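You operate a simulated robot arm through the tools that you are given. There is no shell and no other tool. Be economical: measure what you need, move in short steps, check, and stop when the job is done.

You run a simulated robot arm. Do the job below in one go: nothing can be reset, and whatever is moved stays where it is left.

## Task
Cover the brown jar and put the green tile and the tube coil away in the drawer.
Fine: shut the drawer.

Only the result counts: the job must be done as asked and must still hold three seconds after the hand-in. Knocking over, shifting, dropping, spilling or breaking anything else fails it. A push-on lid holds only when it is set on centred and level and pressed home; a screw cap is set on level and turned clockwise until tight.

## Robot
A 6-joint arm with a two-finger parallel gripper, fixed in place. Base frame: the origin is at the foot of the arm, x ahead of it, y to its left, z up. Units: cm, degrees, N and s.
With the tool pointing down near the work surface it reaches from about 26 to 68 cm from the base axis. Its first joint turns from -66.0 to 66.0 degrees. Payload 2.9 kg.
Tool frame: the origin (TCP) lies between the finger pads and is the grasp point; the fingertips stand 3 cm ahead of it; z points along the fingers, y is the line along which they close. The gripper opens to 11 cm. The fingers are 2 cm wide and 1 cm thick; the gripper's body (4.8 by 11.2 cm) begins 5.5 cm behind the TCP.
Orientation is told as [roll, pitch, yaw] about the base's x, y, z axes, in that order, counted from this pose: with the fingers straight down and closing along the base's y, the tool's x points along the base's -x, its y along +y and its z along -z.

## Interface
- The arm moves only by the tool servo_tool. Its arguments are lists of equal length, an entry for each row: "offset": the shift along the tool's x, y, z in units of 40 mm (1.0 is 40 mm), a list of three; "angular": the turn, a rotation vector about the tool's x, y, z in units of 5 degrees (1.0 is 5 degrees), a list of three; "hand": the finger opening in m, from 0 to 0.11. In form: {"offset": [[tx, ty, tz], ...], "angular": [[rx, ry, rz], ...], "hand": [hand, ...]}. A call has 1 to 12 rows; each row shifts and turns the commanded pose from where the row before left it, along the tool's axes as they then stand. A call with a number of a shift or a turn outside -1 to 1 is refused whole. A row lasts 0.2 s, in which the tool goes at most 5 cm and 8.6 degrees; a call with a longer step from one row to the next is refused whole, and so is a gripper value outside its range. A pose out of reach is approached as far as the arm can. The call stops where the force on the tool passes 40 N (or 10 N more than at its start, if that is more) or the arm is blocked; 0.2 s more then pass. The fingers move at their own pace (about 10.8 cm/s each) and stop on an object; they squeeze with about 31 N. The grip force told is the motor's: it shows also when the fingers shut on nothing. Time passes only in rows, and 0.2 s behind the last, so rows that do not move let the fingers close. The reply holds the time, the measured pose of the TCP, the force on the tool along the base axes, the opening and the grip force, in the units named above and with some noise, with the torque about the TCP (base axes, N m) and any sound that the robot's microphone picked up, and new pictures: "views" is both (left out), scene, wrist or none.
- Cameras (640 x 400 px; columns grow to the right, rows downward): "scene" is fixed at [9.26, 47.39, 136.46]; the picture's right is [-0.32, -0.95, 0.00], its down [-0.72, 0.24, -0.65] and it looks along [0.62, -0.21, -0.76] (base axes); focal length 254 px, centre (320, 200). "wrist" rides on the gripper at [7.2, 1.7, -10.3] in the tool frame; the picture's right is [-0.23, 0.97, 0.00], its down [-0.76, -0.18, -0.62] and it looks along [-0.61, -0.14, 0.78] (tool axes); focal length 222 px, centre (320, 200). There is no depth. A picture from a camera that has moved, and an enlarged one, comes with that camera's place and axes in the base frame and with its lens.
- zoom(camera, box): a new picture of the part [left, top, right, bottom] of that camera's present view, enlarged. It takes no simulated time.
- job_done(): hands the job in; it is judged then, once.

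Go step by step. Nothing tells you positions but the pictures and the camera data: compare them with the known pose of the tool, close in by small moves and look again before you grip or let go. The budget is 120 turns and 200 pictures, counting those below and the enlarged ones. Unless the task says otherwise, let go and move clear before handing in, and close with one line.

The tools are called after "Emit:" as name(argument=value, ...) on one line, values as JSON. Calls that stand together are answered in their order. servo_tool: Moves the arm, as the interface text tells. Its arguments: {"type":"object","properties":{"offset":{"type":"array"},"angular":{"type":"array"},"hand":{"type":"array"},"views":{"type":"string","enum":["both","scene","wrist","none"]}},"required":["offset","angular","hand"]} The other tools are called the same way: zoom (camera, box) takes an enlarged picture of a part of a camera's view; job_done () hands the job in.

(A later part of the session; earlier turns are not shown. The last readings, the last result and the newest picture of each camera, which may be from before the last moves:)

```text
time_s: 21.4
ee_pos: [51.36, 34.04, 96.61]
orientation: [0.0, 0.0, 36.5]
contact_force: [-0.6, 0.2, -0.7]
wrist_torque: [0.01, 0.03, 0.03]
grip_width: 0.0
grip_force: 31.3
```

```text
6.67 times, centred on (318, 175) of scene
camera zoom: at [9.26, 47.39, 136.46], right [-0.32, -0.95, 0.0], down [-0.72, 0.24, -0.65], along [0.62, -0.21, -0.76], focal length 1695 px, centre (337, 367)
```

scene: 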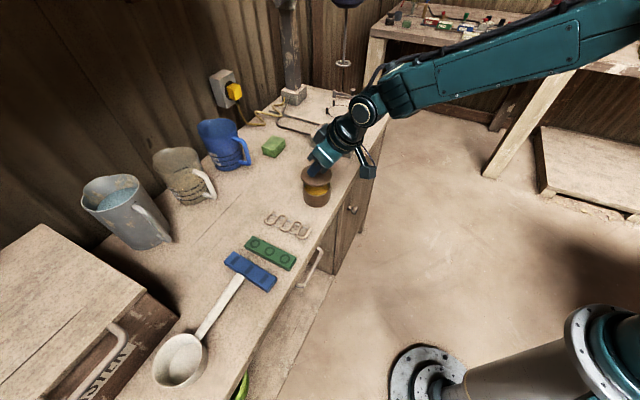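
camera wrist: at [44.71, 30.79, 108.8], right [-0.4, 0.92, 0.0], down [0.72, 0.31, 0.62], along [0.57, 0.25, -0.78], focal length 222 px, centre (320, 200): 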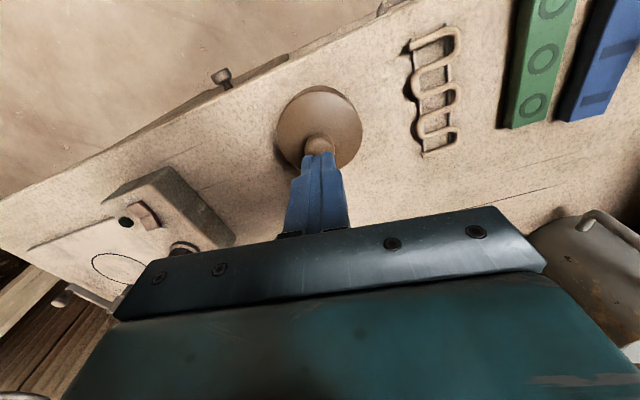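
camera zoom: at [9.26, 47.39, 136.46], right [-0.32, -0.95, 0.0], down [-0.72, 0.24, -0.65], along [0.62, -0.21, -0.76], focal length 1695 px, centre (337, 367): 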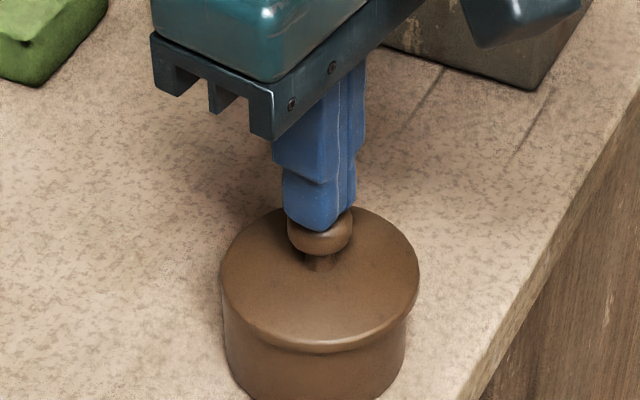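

Nearly touching. Continuing the press.

Emit:
servo_tool(offset=[[0, 0, 0.03], [0, 0, 0.03], [0, 0, 0.03], [0, 0, 0.03], [0, 0, 0.03], [0, 0, 0.03], [0, 0, 0.03]], angular=[[0, 0, 0], [0, 0, 0], [0, 0, 0], [0, 0, 0], [0, 0, 0], [0, 0, 0], [0, 0, 0]], hand=[0, 0, 0, 0, 0, 0, 0], views="none")

Emit:
zoom(camera="scene", box=[290, 145, 345, 205])

```text
time_s: 23.0
ee_pos: [51.4, 34.15, 96.16]
orientation: [0.0, -0.2, 36.4]
contact_force: [-4.6, -2.5, 16.2]
wrist_torque: [-0.1, 0.03, -0.01]
grip_width: 0.0
grip_force: 30.9
```

```text
6.67 times, centred on (318, 175) of scene
camera zoom: at [9.22, 47.37, 136.47], right [-0.32, -0.95, 0.0], down [-0.72, 0.24, -0.65], along [0.62, -0.21, -0.76], focal length 1695 px, centre (337, 367)
```

zoom: 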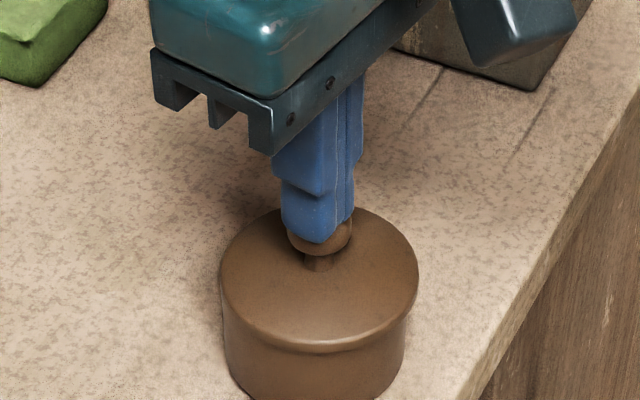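

Emit:
servo_tool(offset=[[0, 0, -0.12], [-0.06, -0.02, 0], [0, 0, 0.06], [0, 0, 0.06], [0, 0, 0.04], [0, 0, 0.04], [0, 0, 0.04]], angular=[[0, 0, 0], [0, 0, 0], [0, 0, 0], [0, 0, 0], [0, 0, 0], [0, 0, 0], [0, 0, 0]], hand=[0, 0, 0, 0, 0, 0, 0], views="none")

Emit:
zoom(camera="scene", box=[290, 145, 345, 205])

```text
time_s: 24.5
ee_pos: [51.7, 34.14, 95.94]
orientation: [0.0, -0.4, 36.4]
contact_force: [-4.3, -2.5, 6.0]
wrist_torque: [-0.09, 0.11, -0.04]
grip_width: 0.0
grip_force: 31.3
stopped in row 7: the force on the tool passed its limit at 42 N (the readings are from after the stop); the commanded pose is now the measured one
```

```text
6.67 times, centred on (318, 175) of scene
camera zoom: at [9.24, 47.38, 136.47], right [-0.32, -0.95, 0.0], down [-0.72, 0.24, -0.65], along [0.62, -0.21, -0.76], focal length 1695 px, centre (337, 367)
```

zoom: 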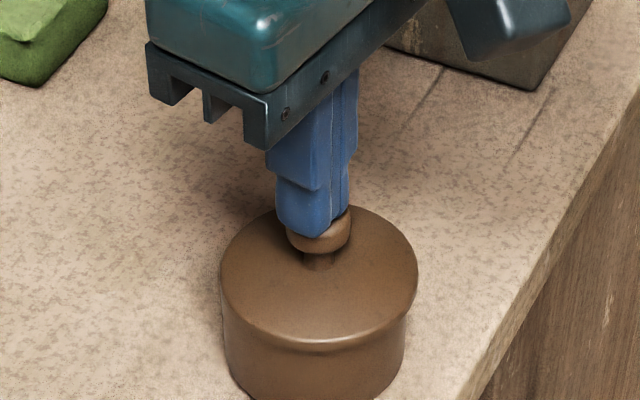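

The lid is solid under 42 N with no further movement, so it is home. Next is the drawer. I'll lift clear, retreat and start rotating so the fingers close vertically on the handle.

Emit:
servo_tool(offset=[[0, 0, -1], [0, 0, -1], [0, 0, -1], [0.755, 0.498, 0], [0.755, 0.498, 0], [0.755, 0.498, 0], [0.755, 0.498, 0], [0.755, 0.498, 0], [0.755, 0.498, 0], [0, 0, 0], [0, 0, 0], [0, 0, 0]], angular=[[0, 0, 0], [0, 0, 0], [0, 0, 0], [0, 0, 1], [0, 0, 0], [0, 0, 0], [0, 0, 0], [0, 0, 0], [0, 0, 0], [0, 0, 1], [0, 0, 1], [0, 0, 1]], hand=[0, 0, 0, 0.03, 0.05, 0.05, 0.05, 0.05, 0.05, 0.05, 0.05, 0.05])

Emit:
zoom(camera="scene", box=[290, 155, 345, 215])

```text
time_s: 27.1
ee_pos: [29.97, 34.54, 107.92]
orientation: [0.0, -0.4, 16.4]
contact_force: [-0.2, 0.1, 0.3]
wrist_torque: [0.02, -0.01, -0.01]
grip_width: 5.02
grip_force: 0.1
camera wrist: at [22.44, 34.19, 118.21], right [-0.06, 1.0, 0.0], down [0.78, 0.04, 0.63], along [0.63, 0.04, -0.78], focal length 222 px, centre (320, 200)
```

scene: 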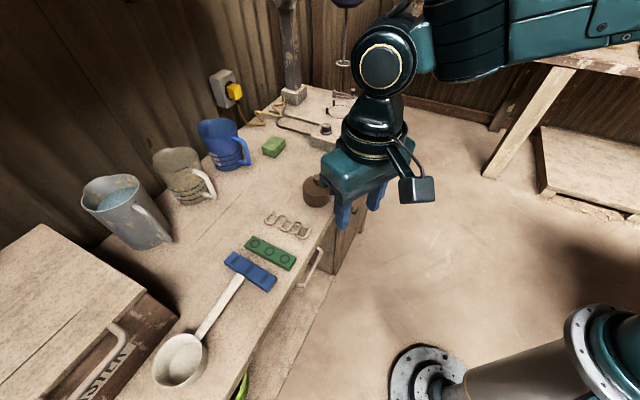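
wrist: 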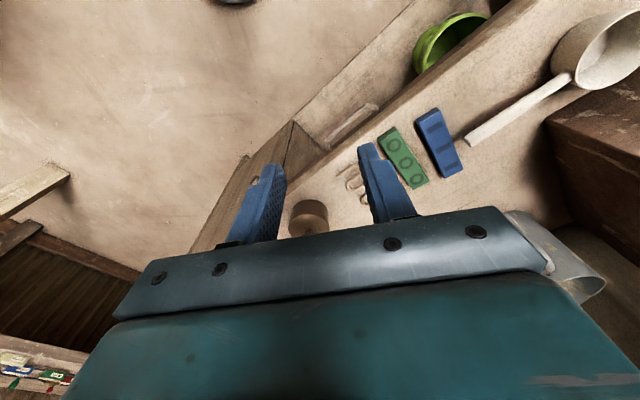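

```text
6.67 times, centred on (318, 185) of scene
camera zoom: at [9.26, 47.39, 136.46], right [-0.32, -0.95, 0.0], down [-0.72, 0.24, -0.65], along [0.62, -0.21, -0.76], focal length 1695 px, centre (337, 300)
```

zoom: 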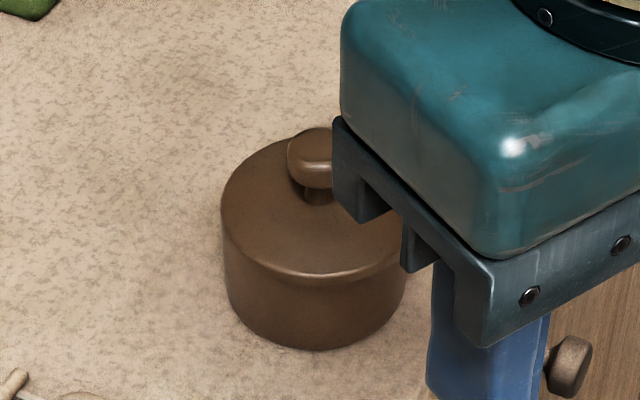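

Emit:
servo_tool(offset=[[0, 0, 0], [0, 0, 0], [0, 0, 0], [0, 0, 0], [0, 0, 0], [0, 0, 0], [0, 0, 0], [0, 0, 0], [0, 0, 0], [0, 0, 0], [0, 0, 0], [0, 0, 0]], angular=[[0, 0, 1], [0, 0, 1], [0, 0, 1], [0, 0, 1], [0, 0, 1], [0, 0, 1], [0, 0, 1], [0, 0, 1], [0, 0, 1], [0, 0, 1], [0, 0, 1], [0, 0, 1]], hand=[0.05, 0.05, 0.05, 0.05, 0.05, 0.05, 0.05, 0.05, 0.05, 0.05, 0.05, 0.05], views="wrist")

Emit:
zoom(camera="scene", box=[270, 230, 340, 300])

```text
time_s: 29.7
ee_pos: [30.0, 34.65, 107.91]
orientation: [0.4, 0.0, -43.6]
contact_force: [-0.9, 0.4, -1.1]
wrist_torque: [0.02, -0.03, 0.01]
grip_width: 5.0
grip_force: 0.0
camera wrist: at [25.79, 40.83, 118.29], right [0.84, 0.55, 0.01], down [0.43, -0.66, 0.62], along [0.35, -0.52, -0.78], focal length 222 px, centre (320, 200)
```

wrist: 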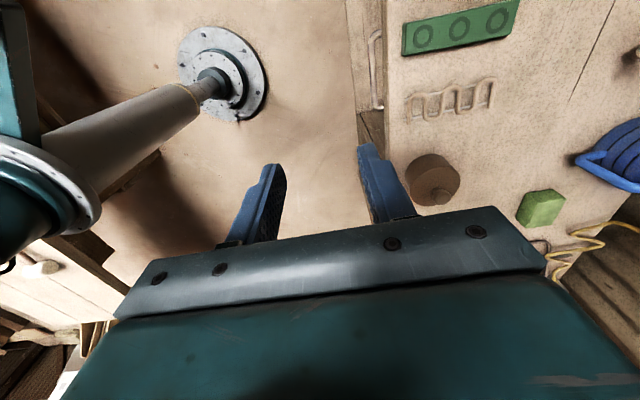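

```text
5.71 times, centred on (305, 265) of scene
camera zoom: at [9.26, 47.39, 136.46], right [-0.32, -0.95, 0.0], down [-0.72, 0.24, -0.65], along [0.62, -0.21, -0.76], focal length 1453 px, centre (406, -171)
```

zoom: 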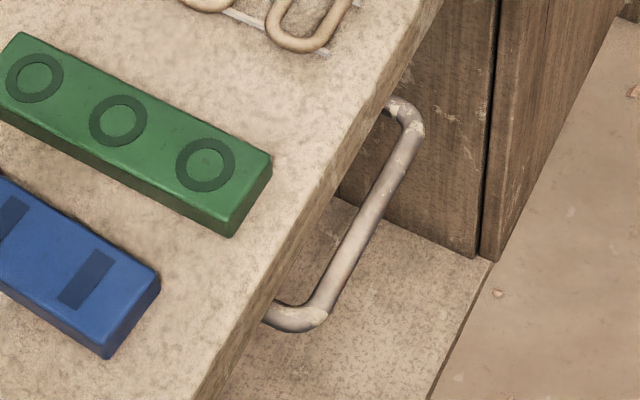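

Emit:
zoom(camera="wrist", box=[330, 0, 430, 130])

```text
3.08 times, centred on (380, 65) of wrist
camera zoom: at [25.79, 40.83, 118.29], right [0.84, 0.55, 0.01], down [0.43, -0.66, 0.62], along [0.35, -0.52, -0.78], focal length 684 px, centre (135, 615)
```

zoom: 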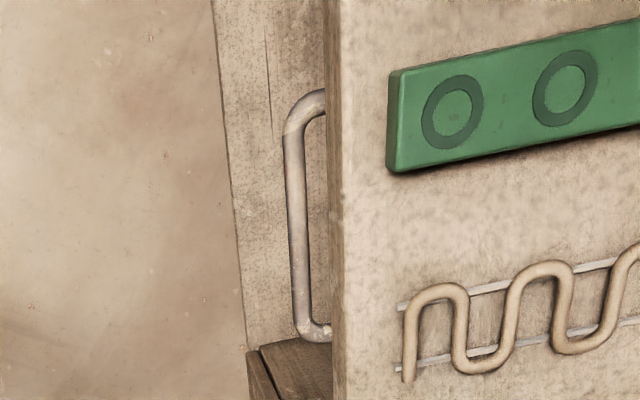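

The bar is at about (37.4, 39.9, 76), exactly along 45°, almost under the bench edge, so the approach must be near horizontal. I'll tilt the tool to 55°–60° outward.

Emit:
servo_tool(offset=[[0, 0, 0], [0, 0, 0], [0, 0, 0], [0, 0, 0], [0, 0, 0], [0, 0, 0], [0, 0, 0], [0, 0, 0], [0, 0, 0], [0, 0, 0], [0, 0, 0], [0, 0, 0]], angular=[[0, 0, 0.28], [-1, 0, 0], [-1, 0, 0], [-1, 0, 0], [-1, 0, 0], [-1, 0, 0], [-1, 0, 0], [-1, 0, 0], [-1, 0, 0], [-1, 0, 0], [-1, 0, 0], [-1, 0, 0]], hand=[0.03, 0.03, 0.03, 0.03, 0.03, 0.03, 0.03, 0.03, 0.03, 0.03, 0.03, 0.03], views="scene")

```text
time_s: 32.3
ee_pos: [29.96, 34.57, 107.94]
orientation: [55.5, 0.0, -44.9]
contact_force: [0.2, 0.2, -1.0]
wrist_torque: [0.02, 0.01, -0.03]
grip_width: 3.01
grip_force: 0.1
```

scene: 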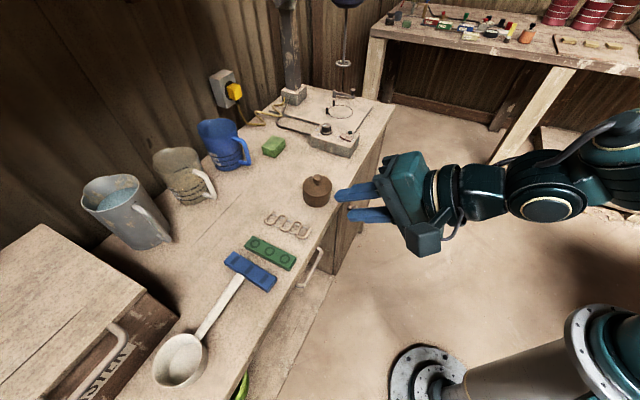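

Emit:
servo_tool(offset=[[0, 0, 0], [-0.053, -0.826, 0.493], [-0.053, -0.826, 0.493], [-0.053, -0.826, 0.493], [-0.053, -0.826, 0.493], [-0.053, -0.826, 0.493], [-0.053, -0.826, 0.493], [-0.053, -0.826, 0.493]], angular=[[-0.9, 0, 0], [0, 0, 0], [0, 0, 0], [0, 0, 0], [0, 0, 0], [0, 0, 0], [0, 0, 0], [0, 0, 0]], hand=[0.03, 0.03, 0.03, 0.03, 0.03, 0.03, 0.03, 0.03])

```text
time_s: 34.1
ee_pos: [31.26, 33.67, 80.96]
orientation: [59.9, 0.0, -44.9]
contact_force: [0.6, 0.5, -0.1]
wrist_torque: [-0.03, -0.02, -0.03]
grip_width: 2.99
grip_force: 0.0
camera wrist: at [20.35, 33.25, 87.67], right [0.51, 0.19, 0.84], down [0.1, -0.98, 0.16], along [0.86, 0.0, -0.51], focal length 222 px, centre (320, 200)
```

scene: 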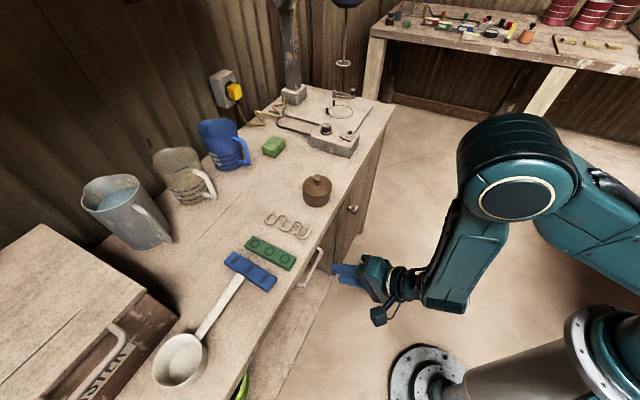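
wrist: 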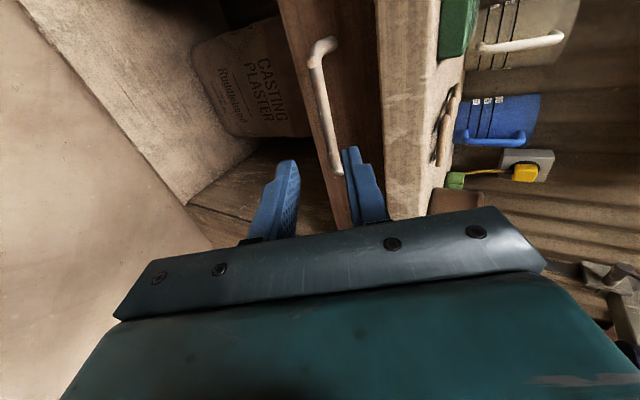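

Now the handle is plainly visible on the drawer front. Zooming.

Emit:
zoom(camera="wrist", box=[250, 0, 450, 230])

Emit:
zoom(camera="scene", box=[270, 220, 410, 320])

```text
1.74 times, centred on (350, 115) of wrist
camera zoom: at [20.35, 33.25, 87.67], right [0.51, 0.19, 0.84], down [0.1, -0.98, 0.16], along [0.86, 0.0, -0.51], focal length 386 px, centre (268, 348)
```

zoom: 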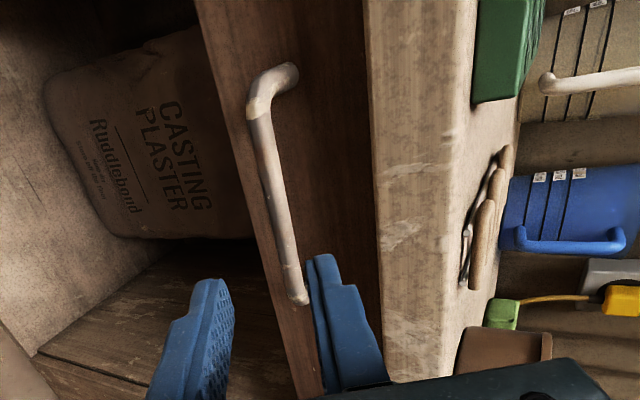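

```text
4.00 times, centred on (340, 270) of scene
camera zoom: at [9.26, 47.39, 136.46], right [-0.32, -0.95, 0.0], down [-0.72, 0.24, -0.65], along [0.62, -0.21, -0.76], focal length 1017 px, centre (240, -80)
```

zoom: 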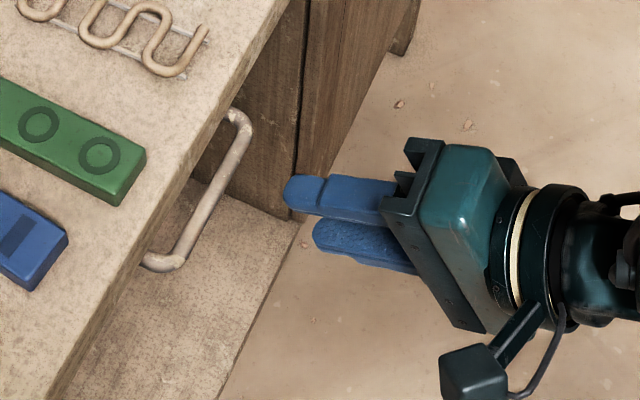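

Refined bar centre is about (37.2, 39.8, 77.1). Approaching to about 3 cm short for a check.

Emit:
servo_tool(offset=[[0.01, 0.08, 0.45], [0.01, 0.08, 0.45], [0.01, 0.075, 0.45], [0, 0, 0]], angular=[[0, 0, 0], [0, 0, 0], [0, 0, 0], [0, 0, 0]], hand=[0.03, 0.03, 0.03, 0.03], views="none")

Emit:
zoom(camera="wrist", box=[250, 50, 450, 230])

Emit:
zoom(camera="scene", box=[270, 220, 370, 300])

```text
time_s: 35.1
ee_pos: [34.81, 37.38, 78.91]
orientation: [59.9, 0.0, -44.9]
contact_force: [0.0, 0.0, 0.7]
wrist_torque: [-0.01, 0.01, 0.0]
grip_width: 3.01
grip_force: 0.1
```

```text
2.22 times, centred on (350, 140) of wrist
camera zoom: at [23.91, 36.94, 85.79], right [0.51, 0.19, 0.84], down [0.1, -0.98, 0.16], along [0.86, 0.0, -0.51], focal length 494 px, centre (253, 333)
```

zoom: 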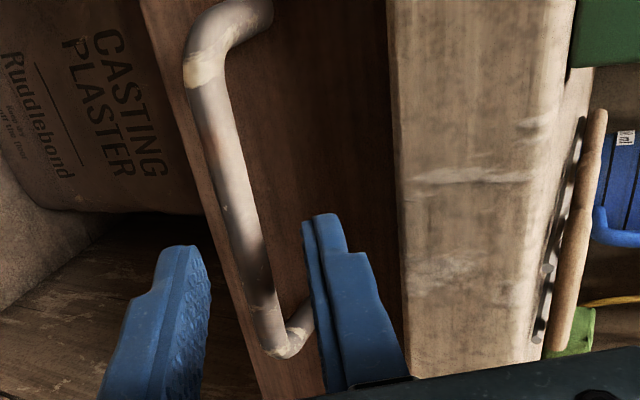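

```text
5.00 times, centred on (320, 260) of scene
camera zoom: at [9.26, 47.39, 136.46], right [-0.32, -0.95, 0.0], down [-0.72, 0.24, -0.65], along [0.62, -0.21, -0.76], focal length 1272 px, centre (320, -100)
```

zoom: 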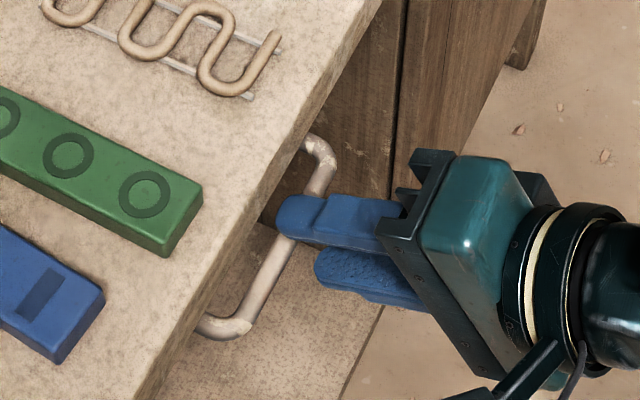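

Bar lies between the finger planes and is about 4 cm ahead of the TCP. Advancing 2.9 cm and closing.

Emit:
servo_tool(offset=[[0, -0.01, 0.24], [0, -0.01, 0.24], [0, 0, 0.24], [0, 0, 0], [0, 0, 0], [0, 0, 0]], angular=[[0, 0, 0], [0, 0, 0], [0, 0, 0], [0, 0, 0], [0, 0, 0], [0, 0, 0]], hand=[0.03, 0.03, 0.03, 0.01, 0.0, 0.0], views="wrist")

Emit:
zoom(camera="scene", box=[270, 220, 370, 300])

```text
time_s: 36.5
ee_pos: [36.43, 39.03, 77.41]
orientation: [59.7, 0.0, -44.9]
contact_force: [-0.2, 1.0, -11.0]
wrist_torque: [-0.19, -0.04, 0.32]
grip_width: 1.06
grip_force: 45.0
camera wrist: at [25.6, 38.62, 84.2], right [0.51, 0.19, 0.84], down [0.1, -0.98, 0.16], along [0.86, 0.0, -0.52], focal length 222 px, centre (320, 200)
```

wrist: 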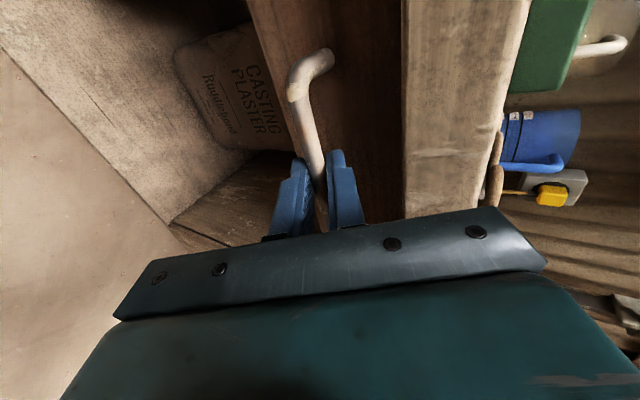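

```text
5.00 times, centred on (320, 260) of scene
camera zoom: at [9.27, 47.41, 136.45], right [-0.32, -0.95, 0.0], down [-0.72, 0.24, -0.65], along [0.62, -0.21, -0.76], focal length 1272 px, centre (320, -100)
```

zoom: 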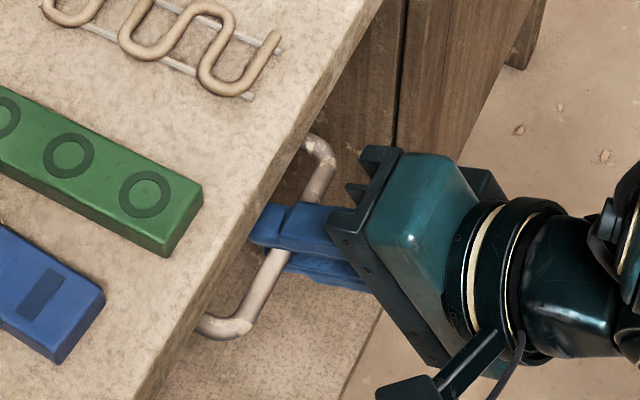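

Gripped the bar. Pulling 4 cm along the drawer normal.

Emit:
servo_tool(offset=[[0, -0.09, -0.1], [0, -0.125, -0.2165], [0, -0.125, -0.2165], [0, -0.125, -0.2165]], angular=[[0, 0, 0], [0, 0, 0], [0, 0, 0], [0, 0, 0]], hand=[0, 0, 0, 0], views="scene")

```text
time_s: 37.5
ee_pos: [34.05, 36.67, 77.5]
orientation: [59.8, 0.0, -44.9]
contact_force: [-4.3, 5.1, -8.7]
wrist_torque: [-0.34, -0.18, -0.01]
grip_width: 1.07
grip_force: 45.2
```

scene: 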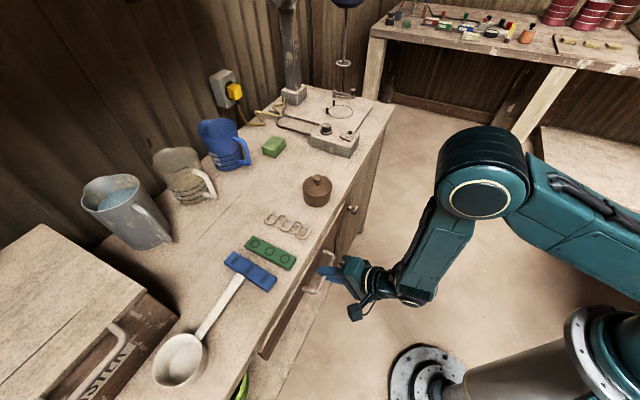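

The drawer is opening. Pulling another 6 cm.

Emit:
servo_tool(offset=[[0.02, -0.14, -0.2165], [0, -0.125, -0.2165], [0, -0.125, -0.2165], [0, -0.125, -0.2165], [0, -0.125, -0.2165], [0, -0.125, -0.2165]], angular=[[0, 0, 0], [0, 0, 0], [0, 0, 0], [0, 0, 0], [0, 0, 0], [0, 0, 0]], hand=[0, 0, 0, 0, 0, 0], views="scene")

```text
time_s: 38.9
ee_pos: [30.42, 33.18, 77.5]
orientation: [59.8, -0.1, -45.1]
contact_force: [8.7, -8.4, 6.7]
wrist_torque: [0.02, -0.12, 0.41]
grip_width: 1.07
grip_force: 45.4
out of reach, approached as far as the arm can: row 6
```

scene: 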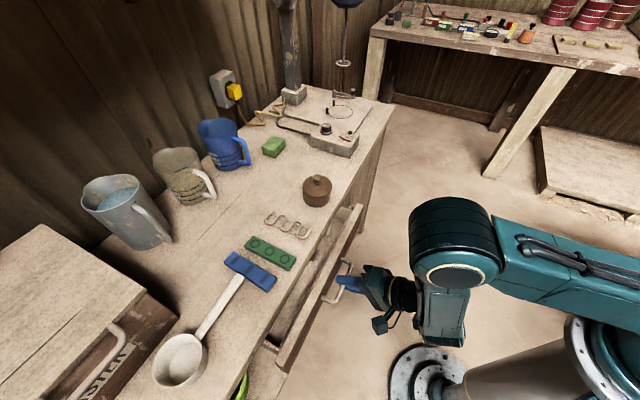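

The drawer is open about 8.4 cm and this posture has reached its limit. I'll loosen slightly and rotate the tool about the bar towards vertical.

Emit:
servo_tool(offset=[[0, 0, 0], [0, 0, 0], [0, 0.0216, 0], [0, 0.0216, 0], [0, 0.0216, 0], [0, 0.0216, 0], [0, 0.0216, 0], [0, 0.0216, 0]], angular=[[0, 0, 0], [0, 0, 0], [1, 0, 0], [1, 0, 0], [1, 0, 0], [1, 0, 0], [1, 0, 0], [1, 0, 0]], hand=[0.018, 0.018, 0.018, 0.018, 0.018, 0.018, 0.018, 0.018])

Emit:
zoom(camera="scene", box=[240, 200, 400, 380])

```text
time_s: 40.7
ee_pos: [31.04, 32.93, 77.56]
orientation: [29.8, 0.0, -44.8]
contact_force: [1.0, 1.0, 0.7]
wrist_torque: [0.01, -0.01, -0.02]
grip_width: 1.83
grip_force: 0.4
out of reach, approached as far as the arm can: row 3
camera wrist: at [23.24, 35.56, 87.35], right [0.76, 0.44, 0.48], down [0.21, -0.87, 0.45], along [0.62, -0.24, -0.75], focal length 222 px, centre (320, 200)
```

scene: 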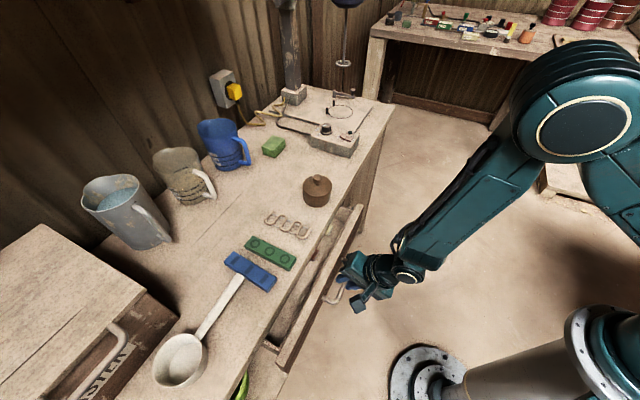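
wrist: 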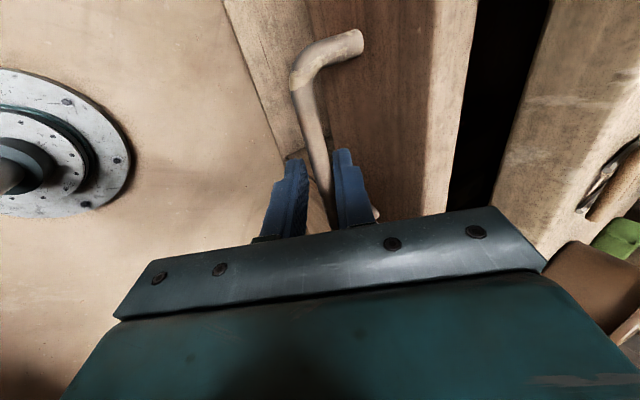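

```text
2.22 times, centred on (320, 290) of scene
camera zoom: at [9.26, 47.39, 136.46], right [-0.32, -0.95, 0.0], down [-0.72, 0.24, -0.65], along [0.62, -0.21, -0.76], focal length 565 px, centre (320, 0)
```

zoom: 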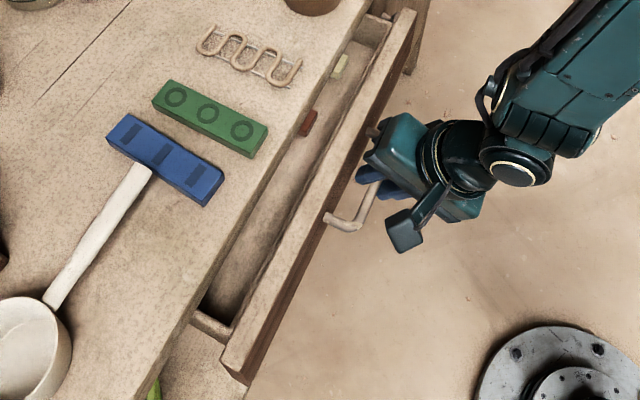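

Regrip and pull another 7 cm.

Emit:
servo_tool(offset=[[0, 0, 0], [0, 0, 0], [0, -0.2165, -0.125], [0, -0.2165, -0.125], [0, -0.2165, -0.125], [0, -0.2165, -0.125], [0, -0.2165, -0.125], [0, -0.2165, -0.125], [0, -0.2165, -0.125], [0, 0, 0]], angular=[[0, 0, 0], [0, 0, 0], [0, 0, 0], [0, 0, 0], [0, 0, 0], [0, 0, 0], [0, 0, 0], [0, 0, 0], [0, 0, 0], [0, 0, 0]], hand=[0, 0, 0, 0, 0, 0, 0, 0, 0, 0], views="wrist")

Emit:
zoom(camera="scene", box=[220, 200, 400, 390])

```text
time_s: 42.3
ee_pos: [27.57, 29.55, 77.75]
orientation: [30.2, 0.0, -44.9]
contact_force: [-0.6, -0.1, 2.9]
wrist_torque: [-0.19, -0.21, 0.35]
grip_width: 1.05
grip_force: 45.4
stopped in row 8: the force on the tool passed its limit at 41 N (the readings are from after the stop); the commanded pose is now the measured one
camera wrist: at [19.75, 32.07, 87.45], right [0.75, 0.44, 0.49], down [0.21, -0.87, 0.45], along [0.62, -0.24, -0.75], focal length 222 px, centre (320, 200)
```

wrist: 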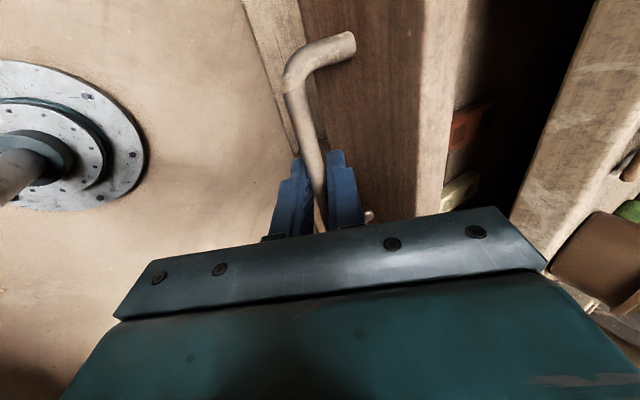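

```text
2.11 times, centred on (310, 295) of scene
camera zoom: at [9.25, 47.39, 136.46], right [-0.32, -0.95, 0.0], down [-0.72, 0.24, -0.65], along [0.62, -0.21, -0.76], focal length 535 px, centre (341, 0)
```

zoom: 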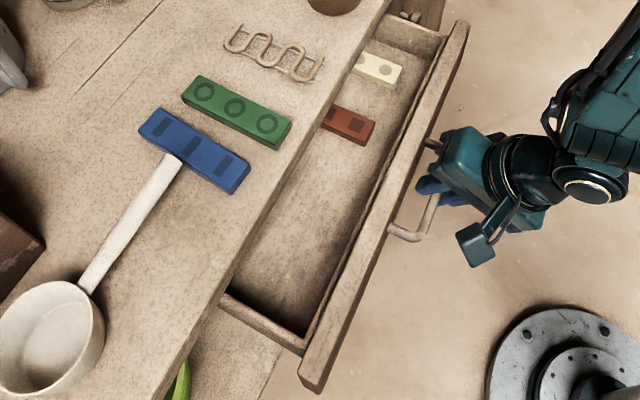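

The drawer has reached its stop, about 13 cm open. It holds a red and a yellow tile at one end, and the other half is free. Releasing and lifting clear.

Emit:
servo_tool(offset=[[0, 0, 0], [0, 0, 0], [0, 0, -0.5], [0, 0, -0.5], [0, 0.45, -0.8], [0, 0.45, -0.8], [0, 0.45, -0.8], [0, 0.45, -0.8]], angular=[[0, 0, 0], [0, 0, 0], [0, 0, 0], [0, 0, 0], [0, 0, 0], [0, 0, 0], [0, 0, 0], [0, 0, 0]], hand=[0.025, 0.025, 0.025, 0.025, 0.03, 0.03, 0.03, 0.03])

Emit:
zoom(camera="scene", box=[220, 200, 400, 390])

```text
time_s: 44.1
ee_pos: [26.0, 27.94, 95.83]
orientation: [30.1, 0.0, -44.9]
contact_force: [0.6, 0.4, 0.6]
wrist_torque: [0.0, -0.01, 0.0]
grip_width: 2.97
grip_force: 0.1
camera wrist: at [18.24, 30.52, 105.61], right [0.76, 0.44, 0.49], down [0.21, -0.87, 0.45], along [0.62, -0.24, -0.75], focal length 222 px, centre (320, 200)
```

scene: 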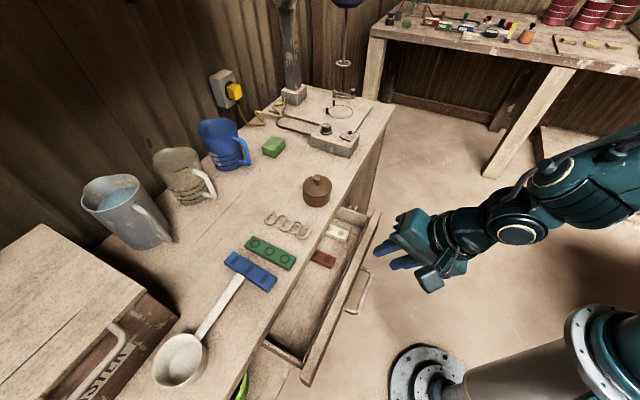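
wrist: 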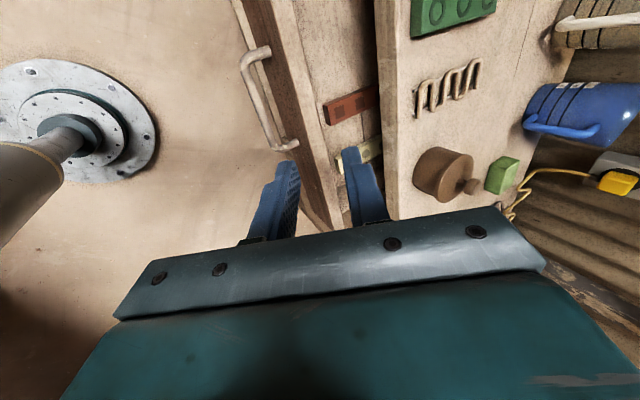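

```text
2.11 times, centred on (310, 295) of scene
camera zoom: at [9.26, 47.39, 136.46], right [-0.32, -0.95, 0.0], down [-0.72, 0.24, -0.65], along [0.62, -0.21, -0.76], focal length 535 px, centre (341, 0)
```

zoom: 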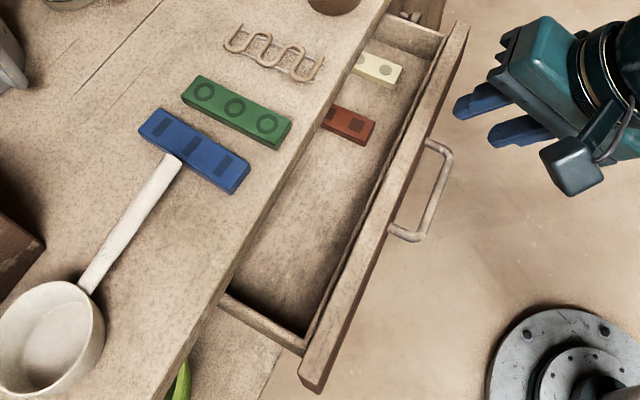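

I'll bring the tool back to vertical and rise, then study the drawer's interior.

Emit:
servo_tool(offset=[[0, 0, -0.5], [0, 0, -0.5], [0, 0, -0.5], [0, 0, -0.5], [0, 0, -0.5], [0, 0, -0.5], [0, 0, 0], [0, 0, 0], [0, 0, 0], [0, 0, 0], [0, 0, 0], [0, 0, 0]], angular=[[1, 0, 0], [1, 0, 0], [1, 0, 0], [1, 0, 0], [1, 0, 0], [1, 0, 0], [0, 0, -1], [0, 0, -1], [0, 0, -1], [0, 0, -1], [0, 0, -1], [0, 0, -1]], hand=[0.06, 0.06, 0.06, 0.06, 0.06, 0.06, 0.06, 0.06, 0.06, 0.06, 0.06, 0.06])

Emit:
zoom(camera="scene", box=[250, 200, 390, 390])

Emit:
zoom(camera="wrist", box=[250, 0, 550, 200])

```text
time_s: 46.7
ee_pos: [23.5, 25.29, 107.02]
orientation: [0.2, -0.1, -14.7]
contact_force: [0.9, 0.9, -0.3]
wrist_torque: [0.01, -0.02, -0.01]
grip_width: 6.01
grip_force: 0.1
camera wrist: at [16.81, 28.89, 117.4], right [0.47, 0.88, 0.0], down [0.69, -0.37, 0.62], along [0.55, -0.29, -0.78], focal length 222 px, centre (320, 200)
```

scene: 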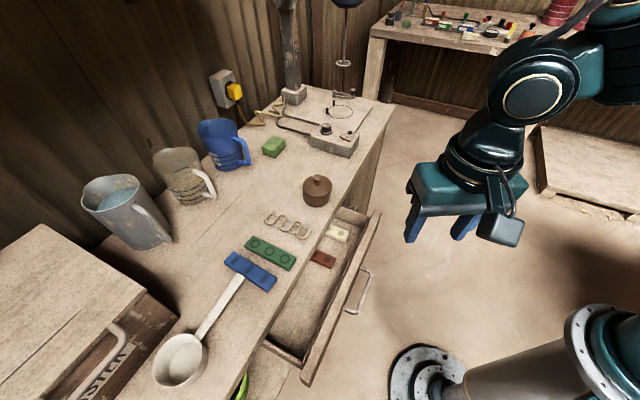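
wrist: 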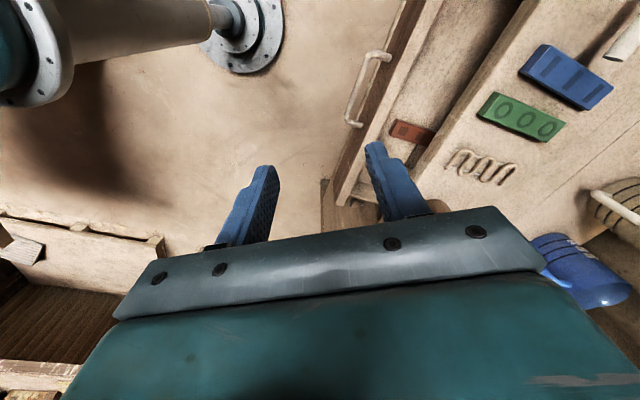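

```text
2.11 times, centred on (320, 295) of scene
camera zoom: at [9.26, 47.39, 136.46], right [-0.32, -0.95, 0.0], down [-0.72, 0.24, -0.65], along [0.62, -0.21, -0.76], focal length 535 px, centre (320, 0)
```

zoom: 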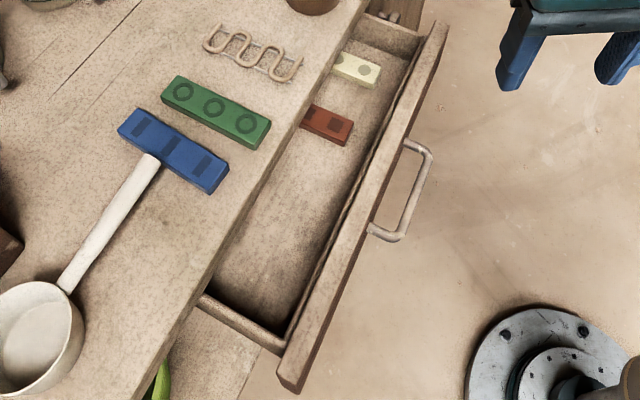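

```text
2.00 times, centred on (400, 100) of wrist
camera zoom: at [16.81, 28.89, 117.4], right [0.47, 0.88, 0.0], down [0.69, -0.37, 0.62], along [0.55, -0.29, -0.78], focal length 444 px, centre (160, 400)
```

zoom: 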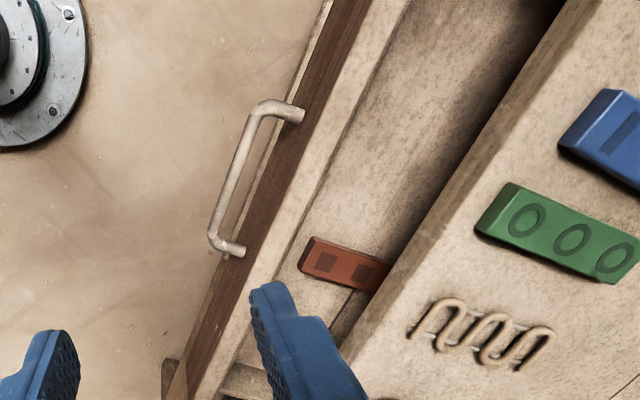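

The drawer floor is at about z=74, the front wall's inner face at n≈46 (n=(x+y)/√2), and the bench edge at n≈55. Each piece will have to be turned 90° and set down with a slight tilt. First I'll yaw to align with the tile.

Emit:
servo_tool(offset=[[0, 0, 0], [0, 0, 0], [0, 0, 0], [0, 0, 0], [0, 0, 0], [0, 0, 0], [0, 0, 0], [0, 0, 0], [0, 0, 0], [0, 0, 0], [0, 0, 0], [0, 0, 0]], angular=[[0, 0, -0.987], [0, 0, -0.987], [0, 0, -0.987], [0, 0, -0.987], [0, 0, -0.987], [0, 0, -0.987], [0, 0, -0.987], [0, 0, -0.987], [0, 0, -0.987], [0, 0, -0.987], [0, 0, -0.987], [0, 0, -0.987]], hand=[0.047, 0.047, 0.047, 0.047, 0.047, 0.047, 0.047, 0.047, 0.047, 0.047, 0.047, 0.047], views="none")

Emit:
servo_tool(offset=[[-0.987, 0.209, 0], [-0.987, 0.209, 0], [-0.987, 0.209, 0], [-0.987, 0.209, 0], [-0.987, 0.209, 0], [-0.987, 0.209, 0], [-0.987, 0.209, 0], [0, 0, 0.7], [0, 0, 0.7], [0, 0, 0.7]], angular=[[0, 0, 0], [0, 0, 0], [0, 0, 0], [0, 0, 0], [0, 0, 0], [0, 0, 0], [0, 0, 0], [0, 0, 0], [0, 0, 0], [0, 0, 0]], hand=[0.047, 0.047, 0.047, 0.047, 0.047, 0.047, 0.047, 0.047, 0.047, 0.047])

Emit:
zoom(camera="scene", box=[210, 195, 340, 300])

Emit:
zoom(camera="wrist", box=[220, 50, 420, 230])

```text
time_s: 49.3
ee_pos: [23.34, 25.29, 107.09]
orientation: [0.0, -0.2, 44.4]
contact_force: [-0.2, 0.0, 0.5]
wrist_torque: [-0.01, 0.01, 0.01]
grip_width: 4.69
grip_force: 0.0
```

```text
time_s: 51.5
ee_pos: [39.23, 49.02, 98.8]
orientation: [0.0, -0.2, 44.2]
contact_force: [-0.5, 0.7, 0.2]
wrist_torque: [0.03, 0.01, -0.04]
grip_width: 4.71
grip_force: 0.0
camera wrist: at [32.76, 45.22, 109.01], right [-0.52, 0.86, 0.0], down [0.67, 0.4, 0.63], along [0.54, 0.32, -0.78], focal length 222 px, centre (320, 200)
```

scene: 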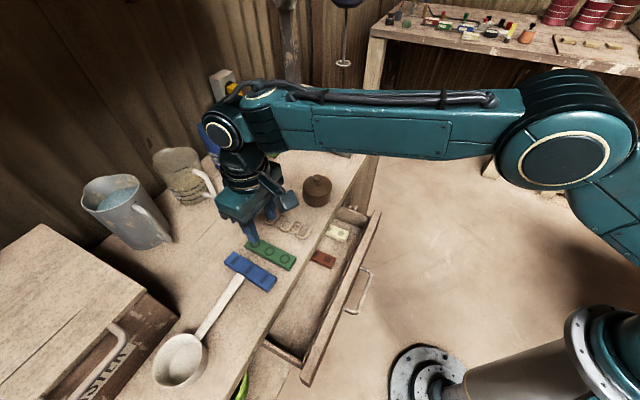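
wrist: 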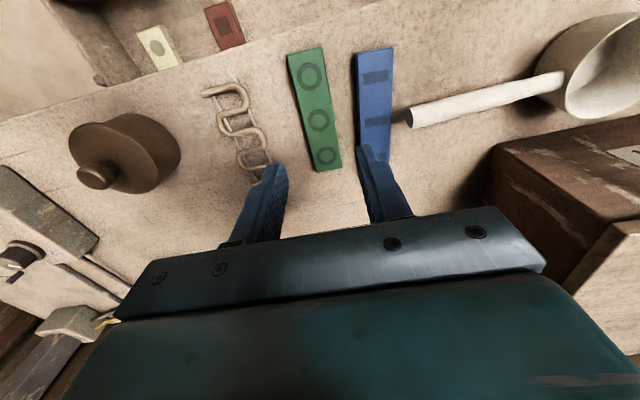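

```text
3.81 times, centred on (275, 248) of scene
camera zoom: at [9.26, 47.39, 136.46], right [-0.32, -0.95, 0.0], down [-0.72, 0.24, -0.65], along [0.62, -0.21, -0.76], focal length 969 px, centre (491, 19)
```

zoom: 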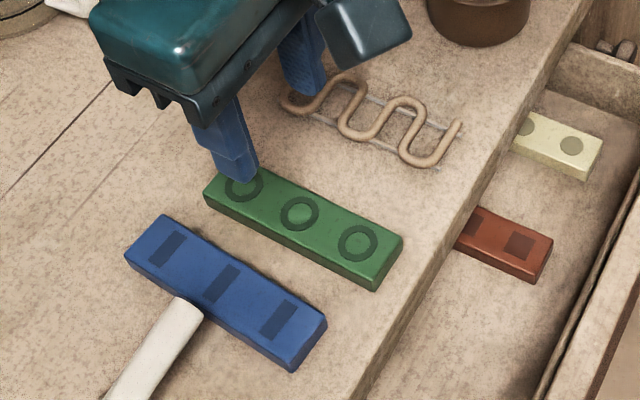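

```text
2.22 times, centred on (320, 140) of wrist
camera zoom: at [32.76, 45.22, 109.01], right [-0.52, 0.86, 0.0], down [0.67, 0.4, 0.63], along [0.54, 0.32, -0.78], focal length 494 px, centre (320, 333)
```

zoom: 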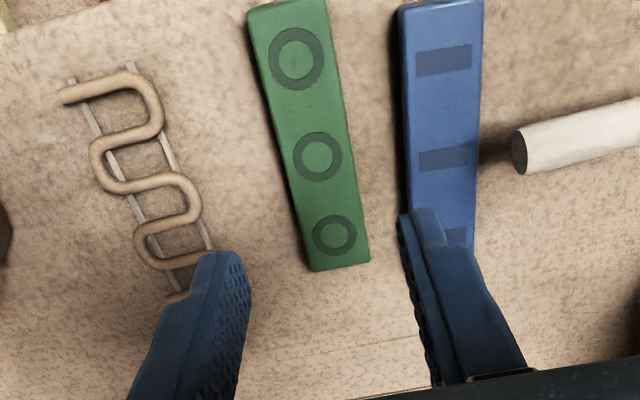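

Alignment is good. Descending partway with a small lateral correction.

Emit:
servo_tool(offset=[[0, -0.025, 0.5], [0, 0, 0.6], [0, 0, 0.6], [0, 0, 0.3]], angular=[[0, 0, 0], [0, 0, 0], [0, 0, 0], [0, 0, 0]], hand=[0.047, 0.047, 0.047, 0.047], views="none")

Emit:
zoom(camera="scene", box=[210, 195, 310, 290])

Emit:
zoom(camera="wrist", box=[220, 50, 420, 230])

```text
time_s: 52.5
ee_pos: [39.21, 48.74, 90.68]
orientation: [0.0, -0.2, 44.2]
contact_force: [-0.2, 0.1, 0.0]
wrist_torque: [0.0, -0.02, -0.02]
grip_width: 4.69
grip_force: 0.1
```

```text
4.21 times, centred on (260, 242) of scene
camera zoom: at [9.26, 47.39, 136.46], right [-0.32, -0.95, 0.0], down [-0.72, 0.24, -0.65], along [0.62, -0.21, -0.76], focal length 1071 px, centre (573, 21)
```

zoom: 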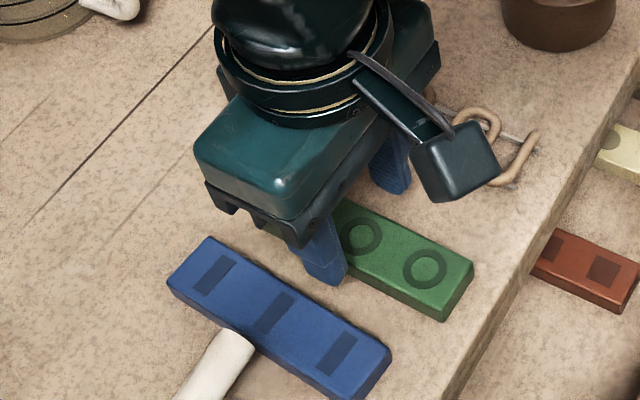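

```text
2.22 times, centred on (320, 140) of wrist
camera zoom: at [32.82, 45.09, 101.04], right [-0.52, 0.86, 0.0], down [0.67, 0.4, 0.63], along [0.54, 0.32, -0.78], focal length 494 px, centre (320, 333)
```

zoom: 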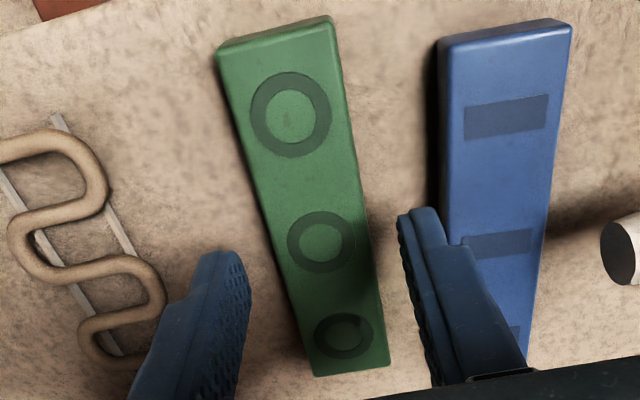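

Emit:
servo_tool(offset=[[0, 0, 0.2], [0, 0, 0.2], [0, 0, 0.15], [0, 0, 0], [0, 0, 0], [0, 0, 0], [0, 0, 0]], angular=[[0, 0, 0], [0, 0, 0], [0, 0, 0], [0, 0, 0], [0, 0, 0], [0, 0, 0], [0, 0, 0]], hand=[0.047, 0.047, 0.047, 0.047, 0.02, 0.02, 0.02], views="none")

Emit:
zoom(camera="wrist", box=[220, 50, 420, 230])

```text
time_s: 54.1
ee_pos: [39.26, 48.84, 88.56]
orientation: [0.0, -0.1, 44.3]
contact_force: [0.3, -0.6, 0.2]
wrist_torque: [0.02, -0.07, 0.0]
grip_width: 3.15
grip_force: 30.9
```

```text
2.22 times, centred on (320, 140) of wrist
camera zoom: at [32.83, 45.09, 98.87], right [-0.52, 0.86, 0.0], down [0.67, 0.4, 0.63], along [0.54, 0.32, -0.78], focal length 494 px, centre (320, 333)
```

zoom: 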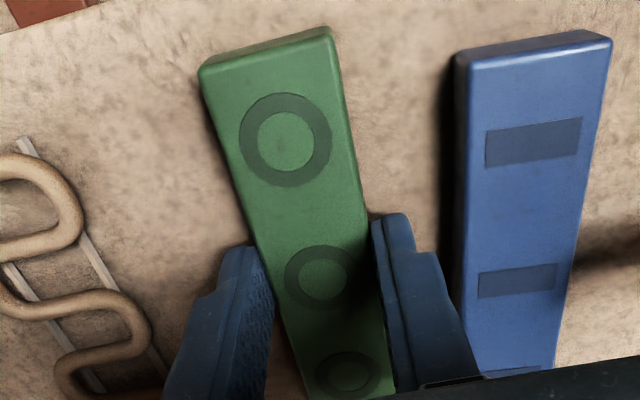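

Tile gripped. Lifting and moving over the drawer's free half.

Emit:
servo_tool(offset=[[0, 0, -0.4], [0, 0, -0.9], [0, 0, -1], [0, 0, -1], [0, 0, -0.3], [0.775, 0.44, 0], [0.775, 0.44, 0], [0.775, 0.44, 0], [0.775, 0.44, 0]], angular=[[0, 0, 0], [0, 0, 0], [0, 0, 0], [0, 0, 0], [0, 0, 0], [0, 0, 0], [0, 0, 0], [0, 0, 0], [0, 0, 0]], hand=[0.02, 0.02, 0.02, 0.02, 0.02, 0.02, 0.02, 0.02, 0.02], views="none")

Emit:
servo_tool(offset=[[0, 0, 0], [0, 0, 0], [0, 0, 0], [0, 0, 0], [0, 0, 0], [0, 0, 0], [0, 0, 0], [0, 0, 0], [0, 0, 0], [0, 0, 0], [0, 0, 0], [0, 0, 0]], angular=[[0, 0, 1], [0, 0, 1], [0, 0, 1], [0, 0, 1], [0, 0, 1], [0, 0, 1], [0, 0, 1], [0, 0, 1], [0, 0, 1], [0, 0, 1], [0, 0, 1], [0, 0, 1]], hand=[0.02, 0.02, 0.02, 0.02, 0.02, 0.02, 0.02, 0.02, 0.02, 0.02, 0.02, 0.02], views="scene")

```text
time_s: 56.1
ee_pos: [25.49, 45.19, 102.72]
orientation: [0.0, -0.1, 44.2]
contact_force: [-0.6, 0.3, -1.6]
wrist_torque: [0.01, -0.01, -0.01]
grip_width: 3.11
grip_force: 30.9
```

```text
time_s: 58.7
ee_pos: [25.5, 45.18, 102.88]
orientation: [0.2, -0.1, -15.9]
contact_force: [0.6, 0.8, -1.2]
wrist_torque: [0.04, 0.0, -0.03]
grip_width: 3.17
grip_force: 30.9
```

scene: 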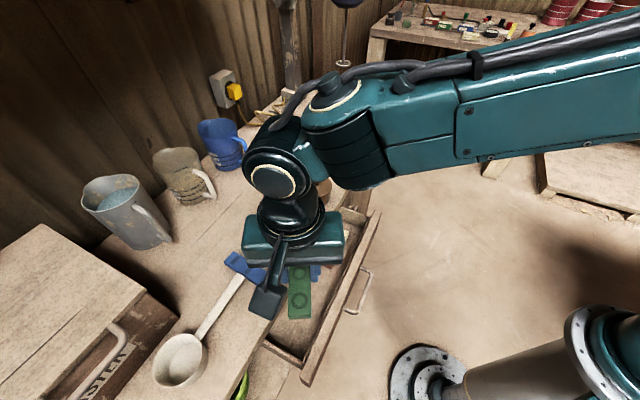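

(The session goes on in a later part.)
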